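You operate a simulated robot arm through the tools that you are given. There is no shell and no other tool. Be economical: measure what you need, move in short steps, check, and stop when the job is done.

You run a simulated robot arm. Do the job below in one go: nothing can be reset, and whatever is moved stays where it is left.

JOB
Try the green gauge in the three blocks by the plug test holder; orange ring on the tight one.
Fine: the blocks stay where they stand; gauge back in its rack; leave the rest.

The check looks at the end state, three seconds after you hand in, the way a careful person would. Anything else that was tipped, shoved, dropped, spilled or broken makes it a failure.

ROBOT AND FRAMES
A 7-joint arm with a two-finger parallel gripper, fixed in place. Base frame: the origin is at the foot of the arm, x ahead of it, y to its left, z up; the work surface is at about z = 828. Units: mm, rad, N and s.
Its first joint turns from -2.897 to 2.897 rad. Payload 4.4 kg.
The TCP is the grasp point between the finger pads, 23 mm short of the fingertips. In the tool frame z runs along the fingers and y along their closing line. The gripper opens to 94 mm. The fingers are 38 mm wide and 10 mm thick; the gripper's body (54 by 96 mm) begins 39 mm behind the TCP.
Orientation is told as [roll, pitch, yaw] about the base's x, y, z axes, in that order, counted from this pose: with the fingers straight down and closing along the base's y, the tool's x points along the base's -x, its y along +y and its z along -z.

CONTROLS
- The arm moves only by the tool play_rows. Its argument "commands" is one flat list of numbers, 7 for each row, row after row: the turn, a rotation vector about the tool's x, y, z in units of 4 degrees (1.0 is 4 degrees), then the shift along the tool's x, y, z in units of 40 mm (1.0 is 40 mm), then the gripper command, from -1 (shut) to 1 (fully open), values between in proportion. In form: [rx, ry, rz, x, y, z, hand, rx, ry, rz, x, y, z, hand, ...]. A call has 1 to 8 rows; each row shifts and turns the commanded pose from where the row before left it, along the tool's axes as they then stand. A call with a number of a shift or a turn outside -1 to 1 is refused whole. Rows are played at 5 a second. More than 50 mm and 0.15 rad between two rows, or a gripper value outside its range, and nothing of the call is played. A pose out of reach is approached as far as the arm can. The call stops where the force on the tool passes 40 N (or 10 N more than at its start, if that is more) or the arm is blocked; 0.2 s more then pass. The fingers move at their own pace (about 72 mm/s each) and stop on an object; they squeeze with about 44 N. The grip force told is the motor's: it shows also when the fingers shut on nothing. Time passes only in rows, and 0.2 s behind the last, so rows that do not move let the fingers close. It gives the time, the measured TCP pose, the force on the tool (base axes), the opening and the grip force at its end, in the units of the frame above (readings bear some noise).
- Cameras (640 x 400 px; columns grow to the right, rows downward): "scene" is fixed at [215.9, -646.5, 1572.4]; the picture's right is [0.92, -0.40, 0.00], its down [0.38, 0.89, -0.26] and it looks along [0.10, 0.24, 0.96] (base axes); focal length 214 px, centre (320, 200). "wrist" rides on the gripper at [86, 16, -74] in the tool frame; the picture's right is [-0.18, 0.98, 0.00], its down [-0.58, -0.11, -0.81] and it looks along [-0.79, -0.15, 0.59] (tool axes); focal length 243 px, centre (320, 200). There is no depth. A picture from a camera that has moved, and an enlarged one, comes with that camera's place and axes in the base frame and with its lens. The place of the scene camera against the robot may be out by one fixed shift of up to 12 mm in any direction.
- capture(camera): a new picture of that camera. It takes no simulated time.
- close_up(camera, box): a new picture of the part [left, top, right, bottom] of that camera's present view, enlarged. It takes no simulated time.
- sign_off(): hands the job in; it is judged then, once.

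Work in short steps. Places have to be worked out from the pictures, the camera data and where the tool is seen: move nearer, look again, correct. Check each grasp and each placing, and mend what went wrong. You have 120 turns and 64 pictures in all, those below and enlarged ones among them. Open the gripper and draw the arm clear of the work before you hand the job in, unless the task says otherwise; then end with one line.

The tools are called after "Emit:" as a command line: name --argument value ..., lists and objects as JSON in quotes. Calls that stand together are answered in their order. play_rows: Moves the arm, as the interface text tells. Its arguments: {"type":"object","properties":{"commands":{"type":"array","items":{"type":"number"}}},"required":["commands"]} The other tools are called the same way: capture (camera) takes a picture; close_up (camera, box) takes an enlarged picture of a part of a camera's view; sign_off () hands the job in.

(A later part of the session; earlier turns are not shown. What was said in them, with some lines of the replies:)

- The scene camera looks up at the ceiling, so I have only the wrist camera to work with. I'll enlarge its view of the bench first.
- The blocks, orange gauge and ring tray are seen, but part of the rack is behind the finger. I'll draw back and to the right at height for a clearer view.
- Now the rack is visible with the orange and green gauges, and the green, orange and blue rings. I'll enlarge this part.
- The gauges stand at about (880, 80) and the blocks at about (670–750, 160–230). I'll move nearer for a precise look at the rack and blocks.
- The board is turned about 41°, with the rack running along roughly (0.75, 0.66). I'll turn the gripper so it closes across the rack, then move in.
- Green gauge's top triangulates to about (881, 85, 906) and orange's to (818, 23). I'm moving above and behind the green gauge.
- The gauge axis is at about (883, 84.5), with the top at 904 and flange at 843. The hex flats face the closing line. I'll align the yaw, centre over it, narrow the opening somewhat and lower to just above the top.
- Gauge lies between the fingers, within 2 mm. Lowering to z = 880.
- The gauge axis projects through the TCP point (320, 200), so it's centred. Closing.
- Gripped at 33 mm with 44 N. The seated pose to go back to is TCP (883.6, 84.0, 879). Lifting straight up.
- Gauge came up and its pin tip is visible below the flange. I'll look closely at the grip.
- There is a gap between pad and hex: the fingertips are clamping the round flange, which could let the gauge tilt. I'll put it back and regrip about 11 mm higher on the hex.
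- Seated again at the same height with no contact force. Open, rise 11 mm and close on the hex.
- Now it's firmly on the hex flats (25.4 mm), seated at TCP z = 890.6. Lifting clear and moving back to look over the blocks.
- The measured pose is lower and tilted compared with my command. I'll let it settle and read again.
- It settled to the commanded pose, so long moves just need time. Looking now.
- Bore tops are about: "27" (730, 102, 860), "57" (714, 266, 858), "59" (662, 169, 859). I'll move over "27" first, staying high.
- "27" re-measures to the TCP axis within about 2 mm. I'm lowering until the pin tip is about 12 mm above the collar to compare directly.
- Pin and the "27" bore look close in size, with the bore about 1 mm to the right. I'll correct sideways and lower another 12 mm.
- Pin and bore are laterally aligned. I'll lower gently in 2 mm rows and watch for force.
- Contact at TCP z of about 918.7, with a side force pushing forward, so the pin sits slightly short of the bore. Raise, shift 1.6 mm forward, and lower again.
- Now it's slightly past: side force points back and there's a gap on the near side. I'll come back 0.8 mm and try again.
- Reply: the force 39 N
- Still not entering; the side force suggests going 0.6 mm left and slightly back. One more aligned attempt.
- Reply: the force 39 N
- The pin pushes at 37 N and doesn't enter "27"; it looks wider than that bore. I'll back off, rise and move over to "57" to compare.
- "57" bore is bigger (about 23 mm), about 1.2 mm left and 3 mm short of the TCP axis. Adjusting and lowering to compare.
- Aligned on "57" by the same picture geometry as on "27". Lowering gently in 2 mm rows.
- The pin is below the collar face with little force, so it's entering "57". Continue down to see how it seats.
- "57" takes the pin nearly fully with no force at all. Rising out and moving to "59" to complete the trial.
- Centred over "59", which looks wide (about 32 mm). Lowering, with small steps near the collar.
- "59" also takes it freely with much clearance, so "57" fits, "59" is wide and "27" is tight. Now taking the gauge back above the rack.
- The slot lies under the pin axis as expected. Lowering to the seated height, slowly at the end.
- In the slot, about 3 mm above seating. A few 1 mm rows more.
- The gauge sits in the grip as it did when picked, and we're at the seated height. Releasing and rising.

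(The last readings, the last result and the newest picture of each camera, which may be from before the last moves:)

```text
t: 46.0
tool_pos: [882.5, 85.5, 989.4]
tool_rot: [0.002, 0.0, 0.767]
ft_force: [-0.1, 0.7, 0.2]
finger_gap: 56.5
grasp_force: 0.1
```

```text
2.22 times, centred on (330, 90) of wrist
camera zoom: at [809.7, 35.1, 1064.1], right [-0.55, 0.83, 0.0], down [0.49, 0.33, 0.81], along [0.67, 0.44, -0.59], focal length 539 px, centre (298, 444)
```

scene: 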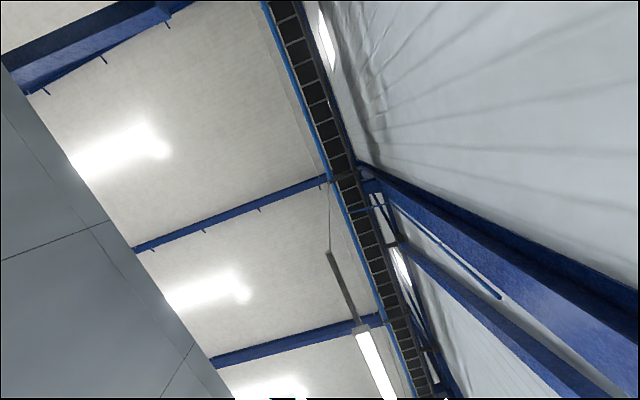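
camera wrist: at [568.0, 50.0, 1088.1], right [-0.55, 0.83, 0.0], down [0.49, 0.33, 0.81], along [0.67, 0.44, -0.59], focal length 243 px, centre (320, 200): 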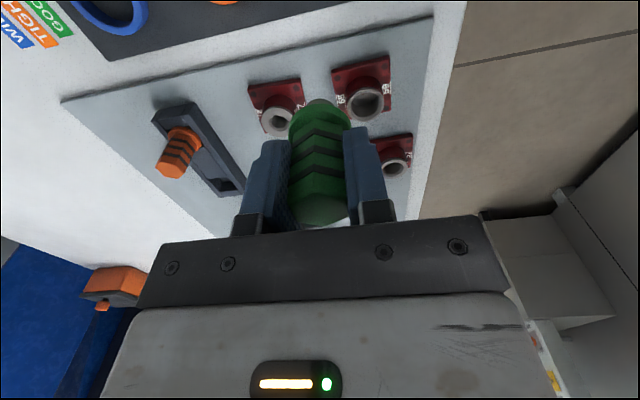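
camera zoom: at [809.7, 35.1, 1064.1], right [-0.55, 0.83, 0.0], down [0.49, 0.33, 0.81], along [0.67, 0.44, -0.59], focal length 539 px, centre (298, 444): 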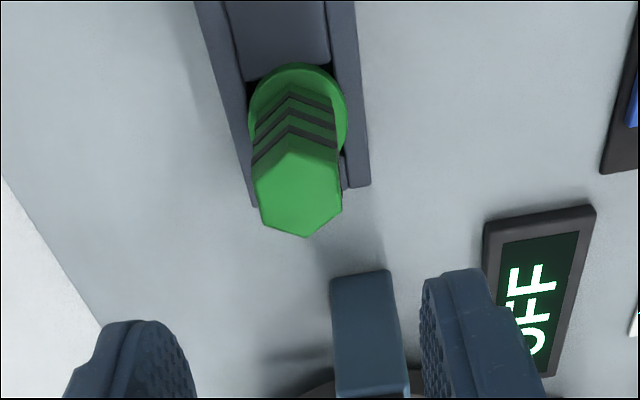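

The gauge stands back in its slot. Next, the orange ring near (636, 5): moving there at height.

Emit:
play_rows --commands '[0, 0, 0, 0.64, 0.358, 0, 0.5, 0, 0, 0, 0.64, 0.358, 0, 0.5, 0, 0, 0, 0.64, 0.358, 0, 0.5, 0, 0, 0, 0.64, 0.358, 0, 0.5, 0, 0, 0, 0.64, 0.358, 0, 0.5, 0, 0, 0, 0.64, 0.358, 0, 0.5, 0, 0, 0, 0.64, 0.358, 0, 0.5, 0, 0, 0, 0.64, 0.358, 0, 0.5]'

Emit:
play_rows --commands '[0, 0, 0, 0, 0, 0, 0.5, 0, 0, 0, 0, 0, 0, 0.5, 0, 0, 0, 0, 0, 0, 0.5, 0, 0, 0, 0, 0, 0, 0.5, 0, 0, 0, 0, 0, 0, 0.5]'

Emit:
capture --camera "wrist"

```text
t: 47.8
tool_pos: [654.2, 22.1, 977.2]
tool_rot: [0.013, 0.016, 0.765]
ft_force: [0.1, 0.4, 0.5]
finger_gap: 70.4
grasp_force: 0.1
```

```text
t: 49.0
tool_pos: [656.2, 24.4, 979.1]
tool_rot: [0.014, 0.015, 0.768]
ft_force: [0.1, -0.2, -0.3]
finger_gap: 70.7
grasp_force: 0.2
```

```text
27 pictures are left
camera wrist: at [583.6, -24.9, 1054.9], right [-0.55, 0.83, 0.01], down [0.51, 0.33, 0.8], along [0.66, 0.44, -0.6], focal length 243 px, centre (320, 200)
```

wrist: 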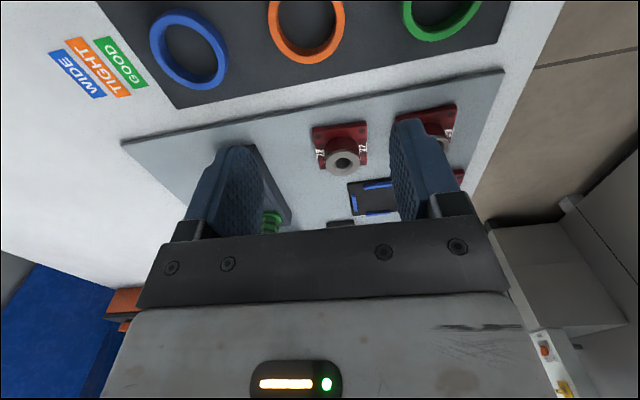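

This spot at this yaw sits near a joint limit (small residual tilt). The ring is round, so I'll turn back to yaw 0, over the estimated ring centre.

Emit:
play_rows --commands '[0, 0, 1, 0, 0, 0, 0.5, 0, 0, 1, 0, 0, 0, 0.5, 0, 0, 1, 0, 0, 0, 0.5, 0, 0, 1, 0, 0, 0, 0.5, 0, 0, 1, 0, 0, 0, 0.5, 0, 0, 1, 0, 0, 0, 0.5, 0, 0, 1, 0, 0, 0, 0.5, 0, 0, 1, 0, 0, 0, 0.5]'

Emit:
play_rows --commands '[0, 0, 1, 0, 0, 0, 0.5, 0, 0, 1, 0, 0, 0, 0.5, 0, 0, 1, 0, 0, 0, 0.5, 0, 0, 0, 0.5, -0.5, 0, 0.5, 0, 0, 0, 0, 0, 0, 0.5, 0, 0, 0, 0, 0, 0, 0.5]'

Emit:
capture --camera "wrist"

```text
t: 50.8
tool_pos: [655.9, 24.0, 981.0]
tool_rot: [0.001, 0.013, 0.209]
ft_force: [-1.2, -0.5, 0.4]
finger_gap: 70.4
grasp_force: 0.1
```

```text
t: 52.2
tool_pos: [636.3, 5.9, 985.5]
tool_rot: [0.0, 0.008, 0.004]
ft_force: [1.7, -3.0, -7.4]
finger_gap: 70.4
grasp_force: 0.0
```

```text
26 pictures are left
camera wrist: at [551.0, 21.0, 1060.8], right [0.18, 0.98, 0.0], down [0.59, -0.11, 0.8], along [0.79, -0.15, -0.6], focal length 243 px, centre (320, 200)
```

wrist: 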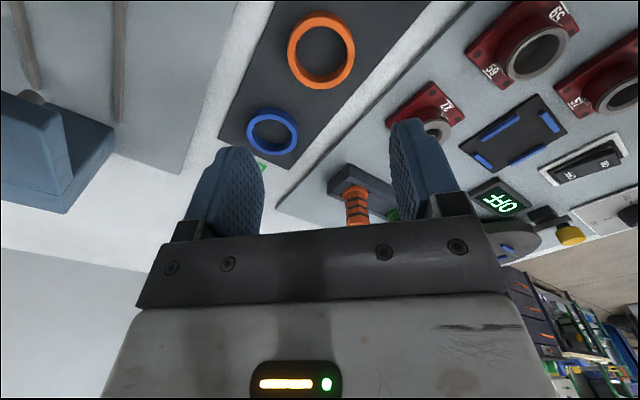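

The ring's centre (321, 51) is right on the predicted TCP axis. The force reading was a little odd, so I'll let it settle and re-read.

Emit:
play_rows --commands '[0, 0, 0, 0, 0, 0, 0.5, 0, 0, 0, 0, 0, 0, 0.5, 0, 0, 0, 0, 0, 0, 0.5]'

Emit:
close_up --camera "wrist" --box '[240, 0, 400, 120]'

```text
t: 53.0
tool_pos: [635.4, 4.0, 992.1]
tool_rot: [0.0, 0.0, -0.001]
ft_force: [0.3, 0.2, -0.3]
finger_gap: 70.5
grasp_force: 0.1
```

```text
3.33 times, centred on (320, 60) of wrist
camera zoom: at [550.1, 19.4, 1065.6], right [0.18, 0.98, 0.0], down [0.58, -0.11, 0.81], along [0.79, -0.15, -0.59], focal length 809 px, centre (320, 667)
```

zoom: 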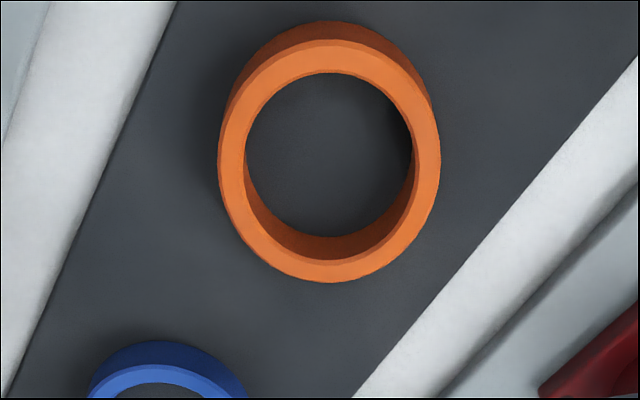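

Ring: OD about 55 mm, ID about 41 mm (collar about 38), height about 12, centre near (637, 5.7). I'll descend around it with open fingers, guarded near the end.

Emit:
play_rows --commands '[0, 0, 0, -0.025, 0.017, 0.6, 0.5, 0, 0, 0, 0, 0, 0.6, 0.5, 0, 0, 0, 0, 0, 0.6, 0.5, 0, 0, 0, 0, 0, 0.6, 0.5, 0, 0, 0, 0, 0, 0.35, 0.5, 0, 0, 0, 0, 0, 0, 0.5, 0, 0, 0, 0, 0, 0, 0.5]'

Emit:
capture --camera "wrist"

```text
t: 54.6
tool_pos: [636.8, 5.5, 880.2]
tool_rot: [0.001, 0.0, -0.001]
ft_force: [-0.1, 0.2, -1.5]
finger_gap: 70.5
grasp_force: 0.1
```

```text
24 pictures are left
camera wrist: at [551.2, 20.5, 954.2], right [0.18, 0.98, 0.0], down [0.58, -0.11, 0.81], along [0.79, -0.15, -0.59], focal length 243 px, centre (320, 200)
```

wrist: 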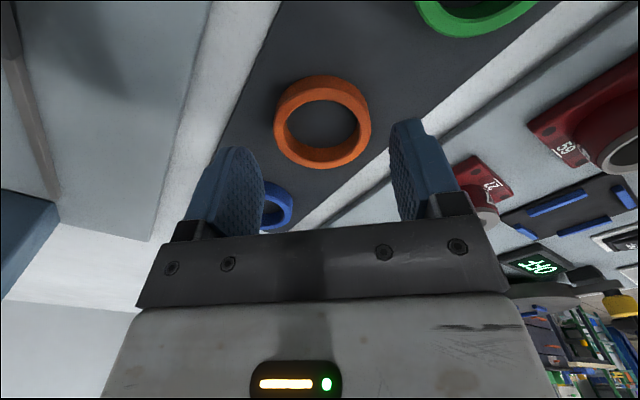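

Ring top at z of about 840, centre near (635.5, 6.5). Lowering so the tips reach about z = 834.

Emit:
play_rows --commands '[0, 0, 0, 0.02, 0.025, 0.2, 0.5, 0, 0, 0, 0, 0, 0.2, 0.5, 0, 0, 0, 0, 0, 0.1, 0.5, 0, 0, 0, 0, 0, 0.08, 0.5, 0, 0, 0, 0, 0, 0, 0.5]'

Emit:
capture --camera "wrist"

```text
t: 55.8
tool_pos: [635.5, 6.3, 857.1]
tool_rot: [0.0, 0.001, 0.0]
ft_force: [0.2, -0.1, 0.4]
finger_gap: 70.5
grasp_force: 0.1
```

```text
23 pictures are left
camera wrist: at [550.3, 21.3, 931.5], right [0.18, 0.98, 0.0], down [0.58, -0.11, 0.81], along [0.79, -0.15, -0.59], focal length 243 px, centre (320, 200)
```

wrist: 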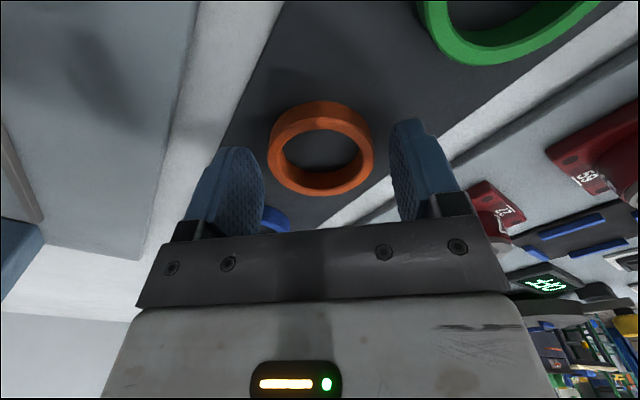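

Ring sits between the pads. Down 2 mm more, then close.

Emit:
play_rows --commands '[0, 0, 0, 0, 0, 0.05, 0.5, 0, 0, 0, 0, 0, 0, 0.3, 0, 0, 0, 0, 0, 0, -1, 0, 0, 0, 0, 0, 0, -1, 0, 0, 0, 0, 0, 0, -1, 0, 0, 0, 0, 0, 0, -1]'

Emit:
capture --camera "wrist"

```text
t: 57.2
tool_pos: [636.4, 6.8, 854.8]
tool_rot: [0.0, 0.0, 0.001]
ft_force: [0.2, 0.0, -0.6]
finger_gap: 53.5
grasp_force: 44.4
```

```text
22 pictures are left
camera wrist: at [550.1, 21.5, 929.2], right [0.18, 0.98, 0.0], down [0.58, -0.11, 0.81], along [0.79, -0.15, -0.59], focal length 243 px, centre (320, 200)
```

wrist: 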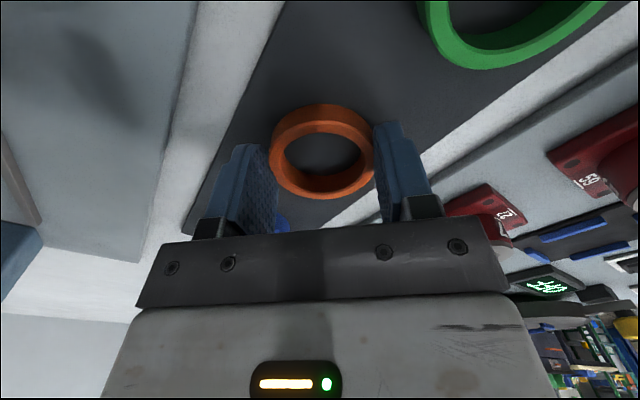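

Ring is held (53.5 mm). Lifting and carrying it over block "27" at (729, 103).

Emit:
play_rows --commands '[0, 0, 0, 0, 0, -0.5, -1, 0, 0, 0, 0, 0, -0.9, -1, 0, 0, 0, 0, 0, -0.9, -1, 0, 0, 0, -0.58, 0.604, 0, -1, 0, 0, 0, -0.58, 0.604, 0, -1, 0, 0, 0, -0.58, 0.604, 0, -1, 0, 0, 0, -0.58, 0.604, 0, -1, 0, 0, 0, 0, 0, 0, -1]'

Emit:
play_rows --commands '[0, 0, 0, 0, 0, 0.3, -1, 0, 0, 0, 0, 0, 0, -1, 0, 0, 0, 0, 0, 0, -1]'

Emit:
close_up --camera "wrist" --box '[220, 20, 420, 200]'

```text
t: 59.0
tool_pos: [728.7, 103.9, 946.1]
tool_rot: [-0.001, -0.001, 0.0]
ft_force: [-0.8, -0.7, -0.5]
finger_gap: 53.6
grasp_force: 43.8
```

```text
t: 59.8
tool_pos: [729.3, 104.2, 935.3]
tool_rot: [0.0, 0.001, 0.0]
ft_force: [-0.9, -0.2, -0.1]
finger_gap: 53.4
grasp_force: 43.4
```

```text
2.22 times, centred on (320, 110) of wrist
camera zoom: at [642.5, 118.7, 1009.0], right [0.18, 0.98, 0.0], down [0.58, -0.11, 0.81], along [0.79, -0.15, -0.59], focal length 539 px, centre (320, 400)
```

zoom: 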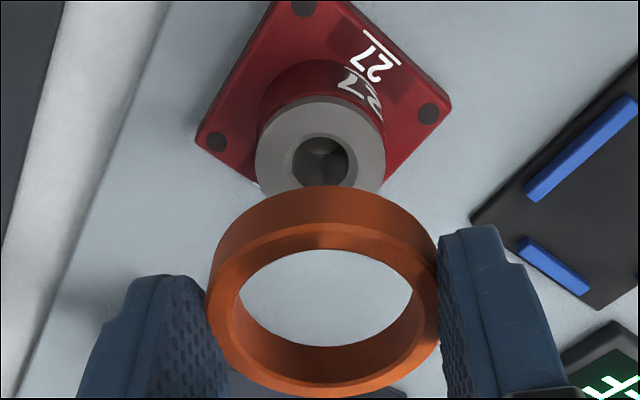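

Collar appears about 2 mm nearer and the ring about 0.8 mm left of it. Correcting, then lowering to just above the collar for a direct comparison.

Emit:
play_rows --commands '[0, 0, 0, 0.05, -0.02, 0.3, -1, 0, 0, 0, 0, 0, 0.3, -1, 0, 0, 0, 0, 0, 0.3, -1, 0, 0, 0, 0, 0, 0.1, -1, 0, 0, 0, 0, 0, 0, -1]'

Emit:
close_up --camera "wrist" --box '[240, 70, 400, 200]'

```text
t: 61.0
tool_pos: [728.0, 103.3, 894.4]
tool_rot: [-0.002, 0.0, 0.001]
ft_force: [-0.3, -0.3, -0.5]
finger_gap: 53.3
grasp_force: 44.2
```

```text
3.08 times, centred on (320, 135) of wrist
camera zoom: at [640.8, 117.6, 969.4], right [0.18, 0.98, 0.0], down [0.58, -0.11, 0.81], along [0.79, -0.15, -0.59], focal length 746 px, centre (320, 400)
```

zoom: 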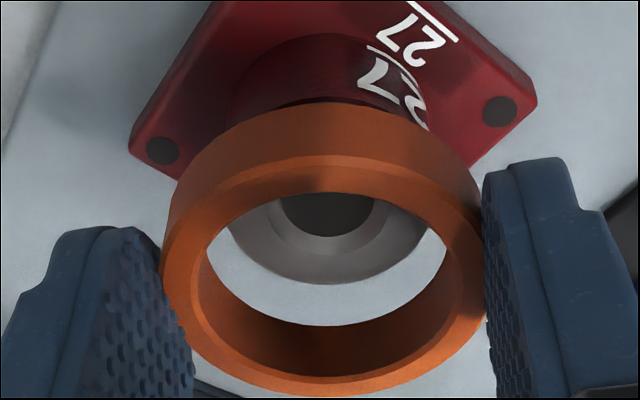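

Ring's far inner edge lies well beyond the collar's, so the ring is about 2.5–3 mm too far forward. Shift back, lower 3 mm and look again.

Emit:
play_rows --commands '[0, 0, 0, 0.06, 0.01, 0, -1, 0, 0, 0, 0, 0, 0.04, -1, 0, 0, 0, 0, 0, 0.04, -1, 0, 0, 0, 0, 0, 0, -1]'

Emit:
close_up --camera "wrist" --box '[240, 70, 400, 200]'

```text
t: 62.0
tool_pos: [723.9, 102.5, 891.3]
tool_rot: [0.0, -0.001, 0.0]
ft_force: [0.6, 0.1, 0.6]
finger_gap: 53.1
grasp_force: 43.6
```

```text
3.08 times, centred on (320, 135) of wrist
camera zoom: at [638.3, 117.9, 966.1], right [0.18, 0.98, 0.0], down [0.58, -0.11, 0.81], along [0.79, -0.15, -0.59], focal length 746 px, centre (320, 400)
```

zoom: 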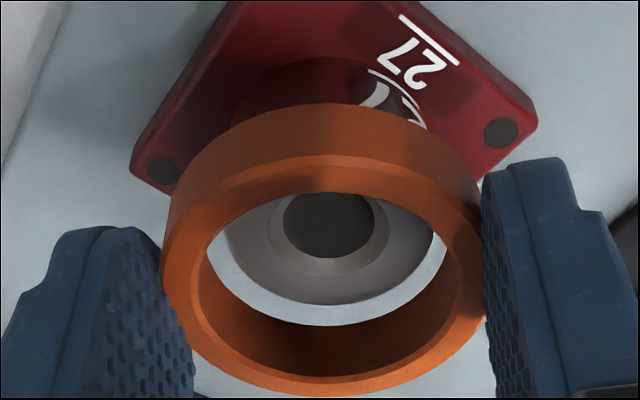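

Nearly concentric now. Lowering in 2 mm steps with the force guard.

Emit:
play_rows --commands '[0, 0, 0, 0.005, 0.006, 0.05, -1, 0, 0, 0, 0, 0, 0.05, -1, 0, 0, 0, 0, 0, 0, -1]'

Emit:
close_up --camera "wrist" --box '[240, 70, 400, 200]'

```text
t: 62.8
tool_pos: [723.9, 104.6, 887.4]
tool_rot: [0.001, 0.0, 0.0]
ft_force: [0.2, -0.6, -0.2]
finger_gap: 53.3
grasp_force: 44.2
```

```text
3.08 times, centred on (320, 135) of wrist
camera zoom: at [638.3, 118.3, 961.8], right [0.18, 0.98, 0.0], down [0.58, -0.11, 0.81], along [0.79, -0.15, -0.59], focal length 746 px, centre (320, 400)
```

zoom: 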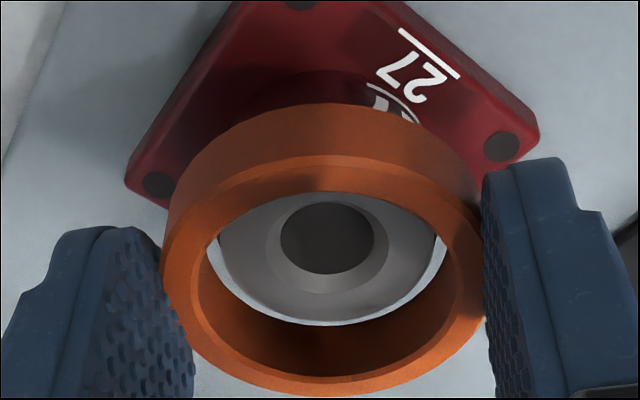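

Emit:
play_rows --commands '[0, 0, 0, 0, 0, 0.04, -1, 0, 0, 0, 0, 0, 0.03, -1, 0, 0, 0, 0, 0, 0, -1]'

Emit:
close_up --camera "wrist" --box '[240, 70, 400, 200]'

```text
t: 63.6
tool_pos: [723.3, 102.5, 885.5]
tool_rot: [0.001, 0.0, 0.001]
ft_force: [-0.4, -0.2, -0.3]
finger_gap: 52.9
grasp_force: 44.5
```

```text
3.08 times, centred on (320, 135) of wrist
camera zoom: at [638.3, 118.2, 959.2], right [0.18, 0.98, 0.0], down [0.58, -0.11, 0.81], along [0.79, -0.15, -0.59], focal length 746 px, centre (320, 400)
```

zoom: 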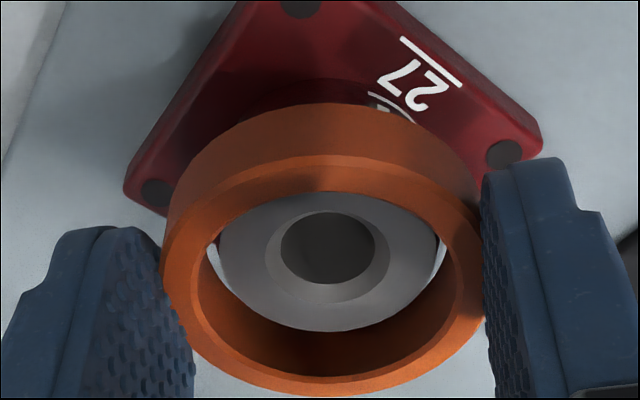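

The collar's face is now inside the ring with no force. Continue down until it rests.

Emit:
play_rows --commands '[0, 0, 0, 0, 0, 0.06, -1, 0, 0, 0, 0, 0, 0.06, -1, 0, 0, 0, 0, 0, 0.06, -1, 0, 0, 0, 0, 0, 0, -1]'

Emit:
close_up --camera "wrist" --box '[240, 70, 400, 200]'

```text
t: 64.6
tool_pos: [725.2, 103.9, 878.2]
tool_rot: [0.0, -0.001, -0.001]
ft_force: [-0.3, -0.1, -0.3]
finger_gap: 52.8
grasp_force: 44.2
```

```text
3.08 times, centred on (320, 135) of wrist
camera zoom: at [638.4, 118.4, 952.2], right [0.18, 0.98, 0.0], down [0.58, -0.11, 0.81], along [0.79, -0.15, -0.59], focal length 746 px, centre (320, 400)
```

zoom: 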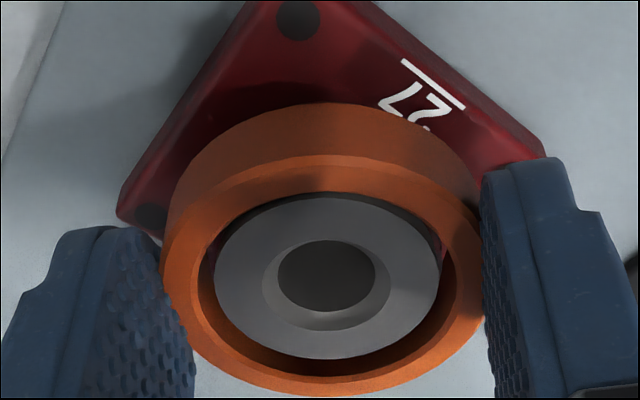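

Fits well over the collar. Lowering further until it touches.

Emit:
play_rows --commands '[0, 0, 0, 0, 0, 0.05, -1, 0, 0, 0, 0, 0, 0.05, -1, 0, 0, 0, 0, 0, 0.05, -1, 0, 0, 0, 0, 0, 0, -1]'

Emit:
play_rows --commands '[0, 0, 0, 0, 0, 0.04, -1, 0, 0, 0, 0, 0, 0.04, -1, 0, 0, 0, 0, 0, 0, -1]'

Emit:
close_up --camera "wrist" --box '[240, 70, 400, 200]'

```text
t: 65.6
tool_pos: [724.8, 103.3, 871.6]
tool_rot: [-0.001, 0.001, -0.002]
ft_force: [0.3, 1.6, -0.7]
finger_gap: 53.0
grasp_force: 44.8
```

```text
t: 66.4
tool_pos: [724.4, 103.6, 869.3]
tool_rot: [-0.001, 0.001, 0.001]
ft_force: [0.3, 0.6, 2.3]
finger_gap: 52.7
grasp_force: 43.9
```

```text
3.08 times, centred on (320, 135) of wrist
camera zoom: at [638.6, 118.1, 943.2], right [0.18, 0.98, 0.0], down [0.58, -0.11, 0.81], along [0.79, -0.15, -0.59], focal length 746 px, centre (320, 400)
```

zoom: 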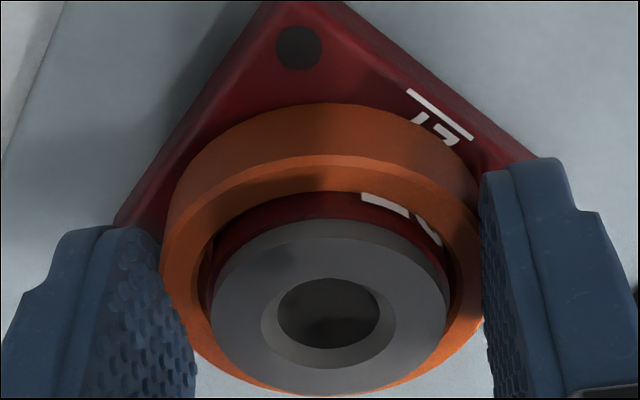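

The ring is all the way down around the boss, nearly on the plate. 1.2 mm more to confirm contact.

Emit:
play_rows --commands '[0, 0, 0, 0, 0, 0.03, -1, 0, 0, 0, 0, 0, 0, -1]'

```text
t: 67.0
tool_pos: [724.7, 102.5, 868.5]
tool_rot: [0.001, -0.002, 0.0]
ft_force: [-3.0, 3.0, 21.1]
finger_gap: 52.5
grasp_force: 44.6
```

It's resting on the plate (21 N). Relax 1 mm, open, and rise straight up.

Emit:
play_rows --commands '[0, 0, 0, 0, 0, -0.03, -1, 0, 0, 0, 0, 0, 0, 0.3, 0, 0, 0, 0, 0, 0, 0.5, 0, 0, 0, 0, 0, 0, 0.5]'

Emit:
play_rows --commands '[0, 0, 0, 0, 0, -0.3, 0.5, 0, 0, 0, 0, 0, -0.7, 0.5, 0, 0, 0, 0, 0, -0.8, 0.5, 0, 0, 0, 0, 0, -0.8, 0.5, 0, 0, 0, 0.6, 0, -0.5, 0.5, 0, 0, 0, 0.6, 0, -0.5, 0.5, 0, 0, 0, 0.6, 0, -0.5, 0.5, 0, 0, 0, 0, 0, 0, 0.5]'

Emit:
capture --camera "wrist"

```text
t: 68.0
tool_pos: [724.0, 102.1, 868.7]
tool_rot: [0.0, 0.0, -0.002]
ft_force: [0.4, 0.4, 0.2]
finger_gap: 70.4
grasp_force: 0.1
```

```text
t: 69.8
tool_pos: [650.2, 98.2, 982.0]
tool_rot: [-0.012, 0.076, -0.004]
ft_force: [0.0, 0.2, 0.5]
finger_gap: 70.3
grasp_force: 0.0
```

```text
14 pictures are left
camera wrist: at [571.3, 115.8, 1063.0], right [0.19, 0.98, -0.03], down [0.64, -0.1, 0.76], along [0.74, -0.16, -0.65], focal length 243 px, centre (320, 200)
```

wrist: 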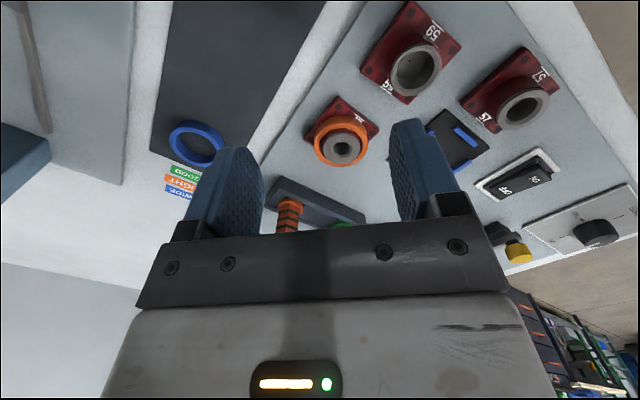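

The ring is on "27" and everything stands. I'll let the arm settle, open it and raise it clear, then take a last look.

Emit:
play_rows --commands '[0, 0, 0, 0, 0, 0, 1, 0, 0, 0, 0, 0, 0, 1, 0, 0, 0, 0, 0, 0, 1, 0, 0, 0, 0, 0, -0.4, 1, 0, 0, 0, 0, 0, -0.4, 1, 0, 0, 0, 0, 0, 0, 1, 0, 0, 0, 0, 0, 0, 1, 0, 0, 0, 0, 0, 0, 1]'

Emit:
close_up --camera "wrist" --box '[220, 0, 540, 240]'

```text
t: 71.6
tool_pos: [656.0, 108.0, 1077.8]
tool_rot: [0.003, -0.021, 0.006]
ft_force: [4.3, -0.3, -3.1]
finger_gap: 94.3
grasp_force: 0.1
```

```text
1.67 times, centred on (380, 120) of wrist
camera zoom: at [568.3, 121.9, 1150.0], right [0.18, 0.98, 0.01], down [0.57, -0.11, 0.82], along [0.8, -0.14, -0.58], focal length 404 px, centre (220, 333)
```

zoom: 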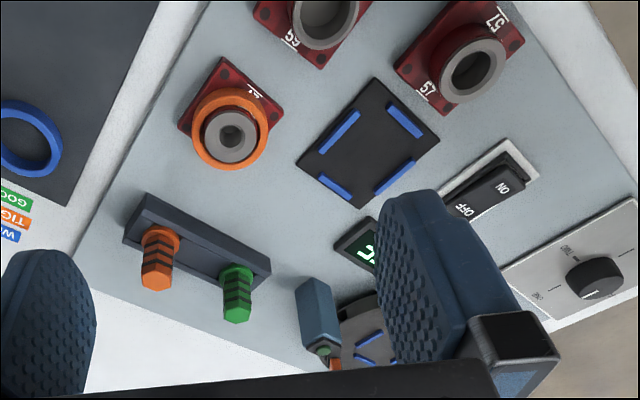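

Orange ring sits on "27", the green gauge is in its slot, and the blocks stand as before. Letting the arm settle, then handing in.

Emit:
play_rows --commands '[0, 0, 0, 0, 0, 0, 1, 0, 0, 0, 0, 0, 0, 1, 0, 0, 0, 0, 0, 0, 1, 0, 0, 0, 0, 0, 0, 1]'

Emit:
sign_off

```text
t: 72.6
tool_pos: [651.5, 104.1, 1064.8]
tool_rot: [0.001, -0.001, 0.0]
ft_force: [-0.3, 0.1, 0.4]
finger_gap: 94.1
grasp_force: 0.1
```

```text
The job is handed in.
```

Block 27 is the tight one and has the orange ring on it: the green gauge would not enter it even at about 37 N, while it went freely into 57 (close fit) and 59 (wide); the gauge is back in its rack slot and the blocks are where they stood.
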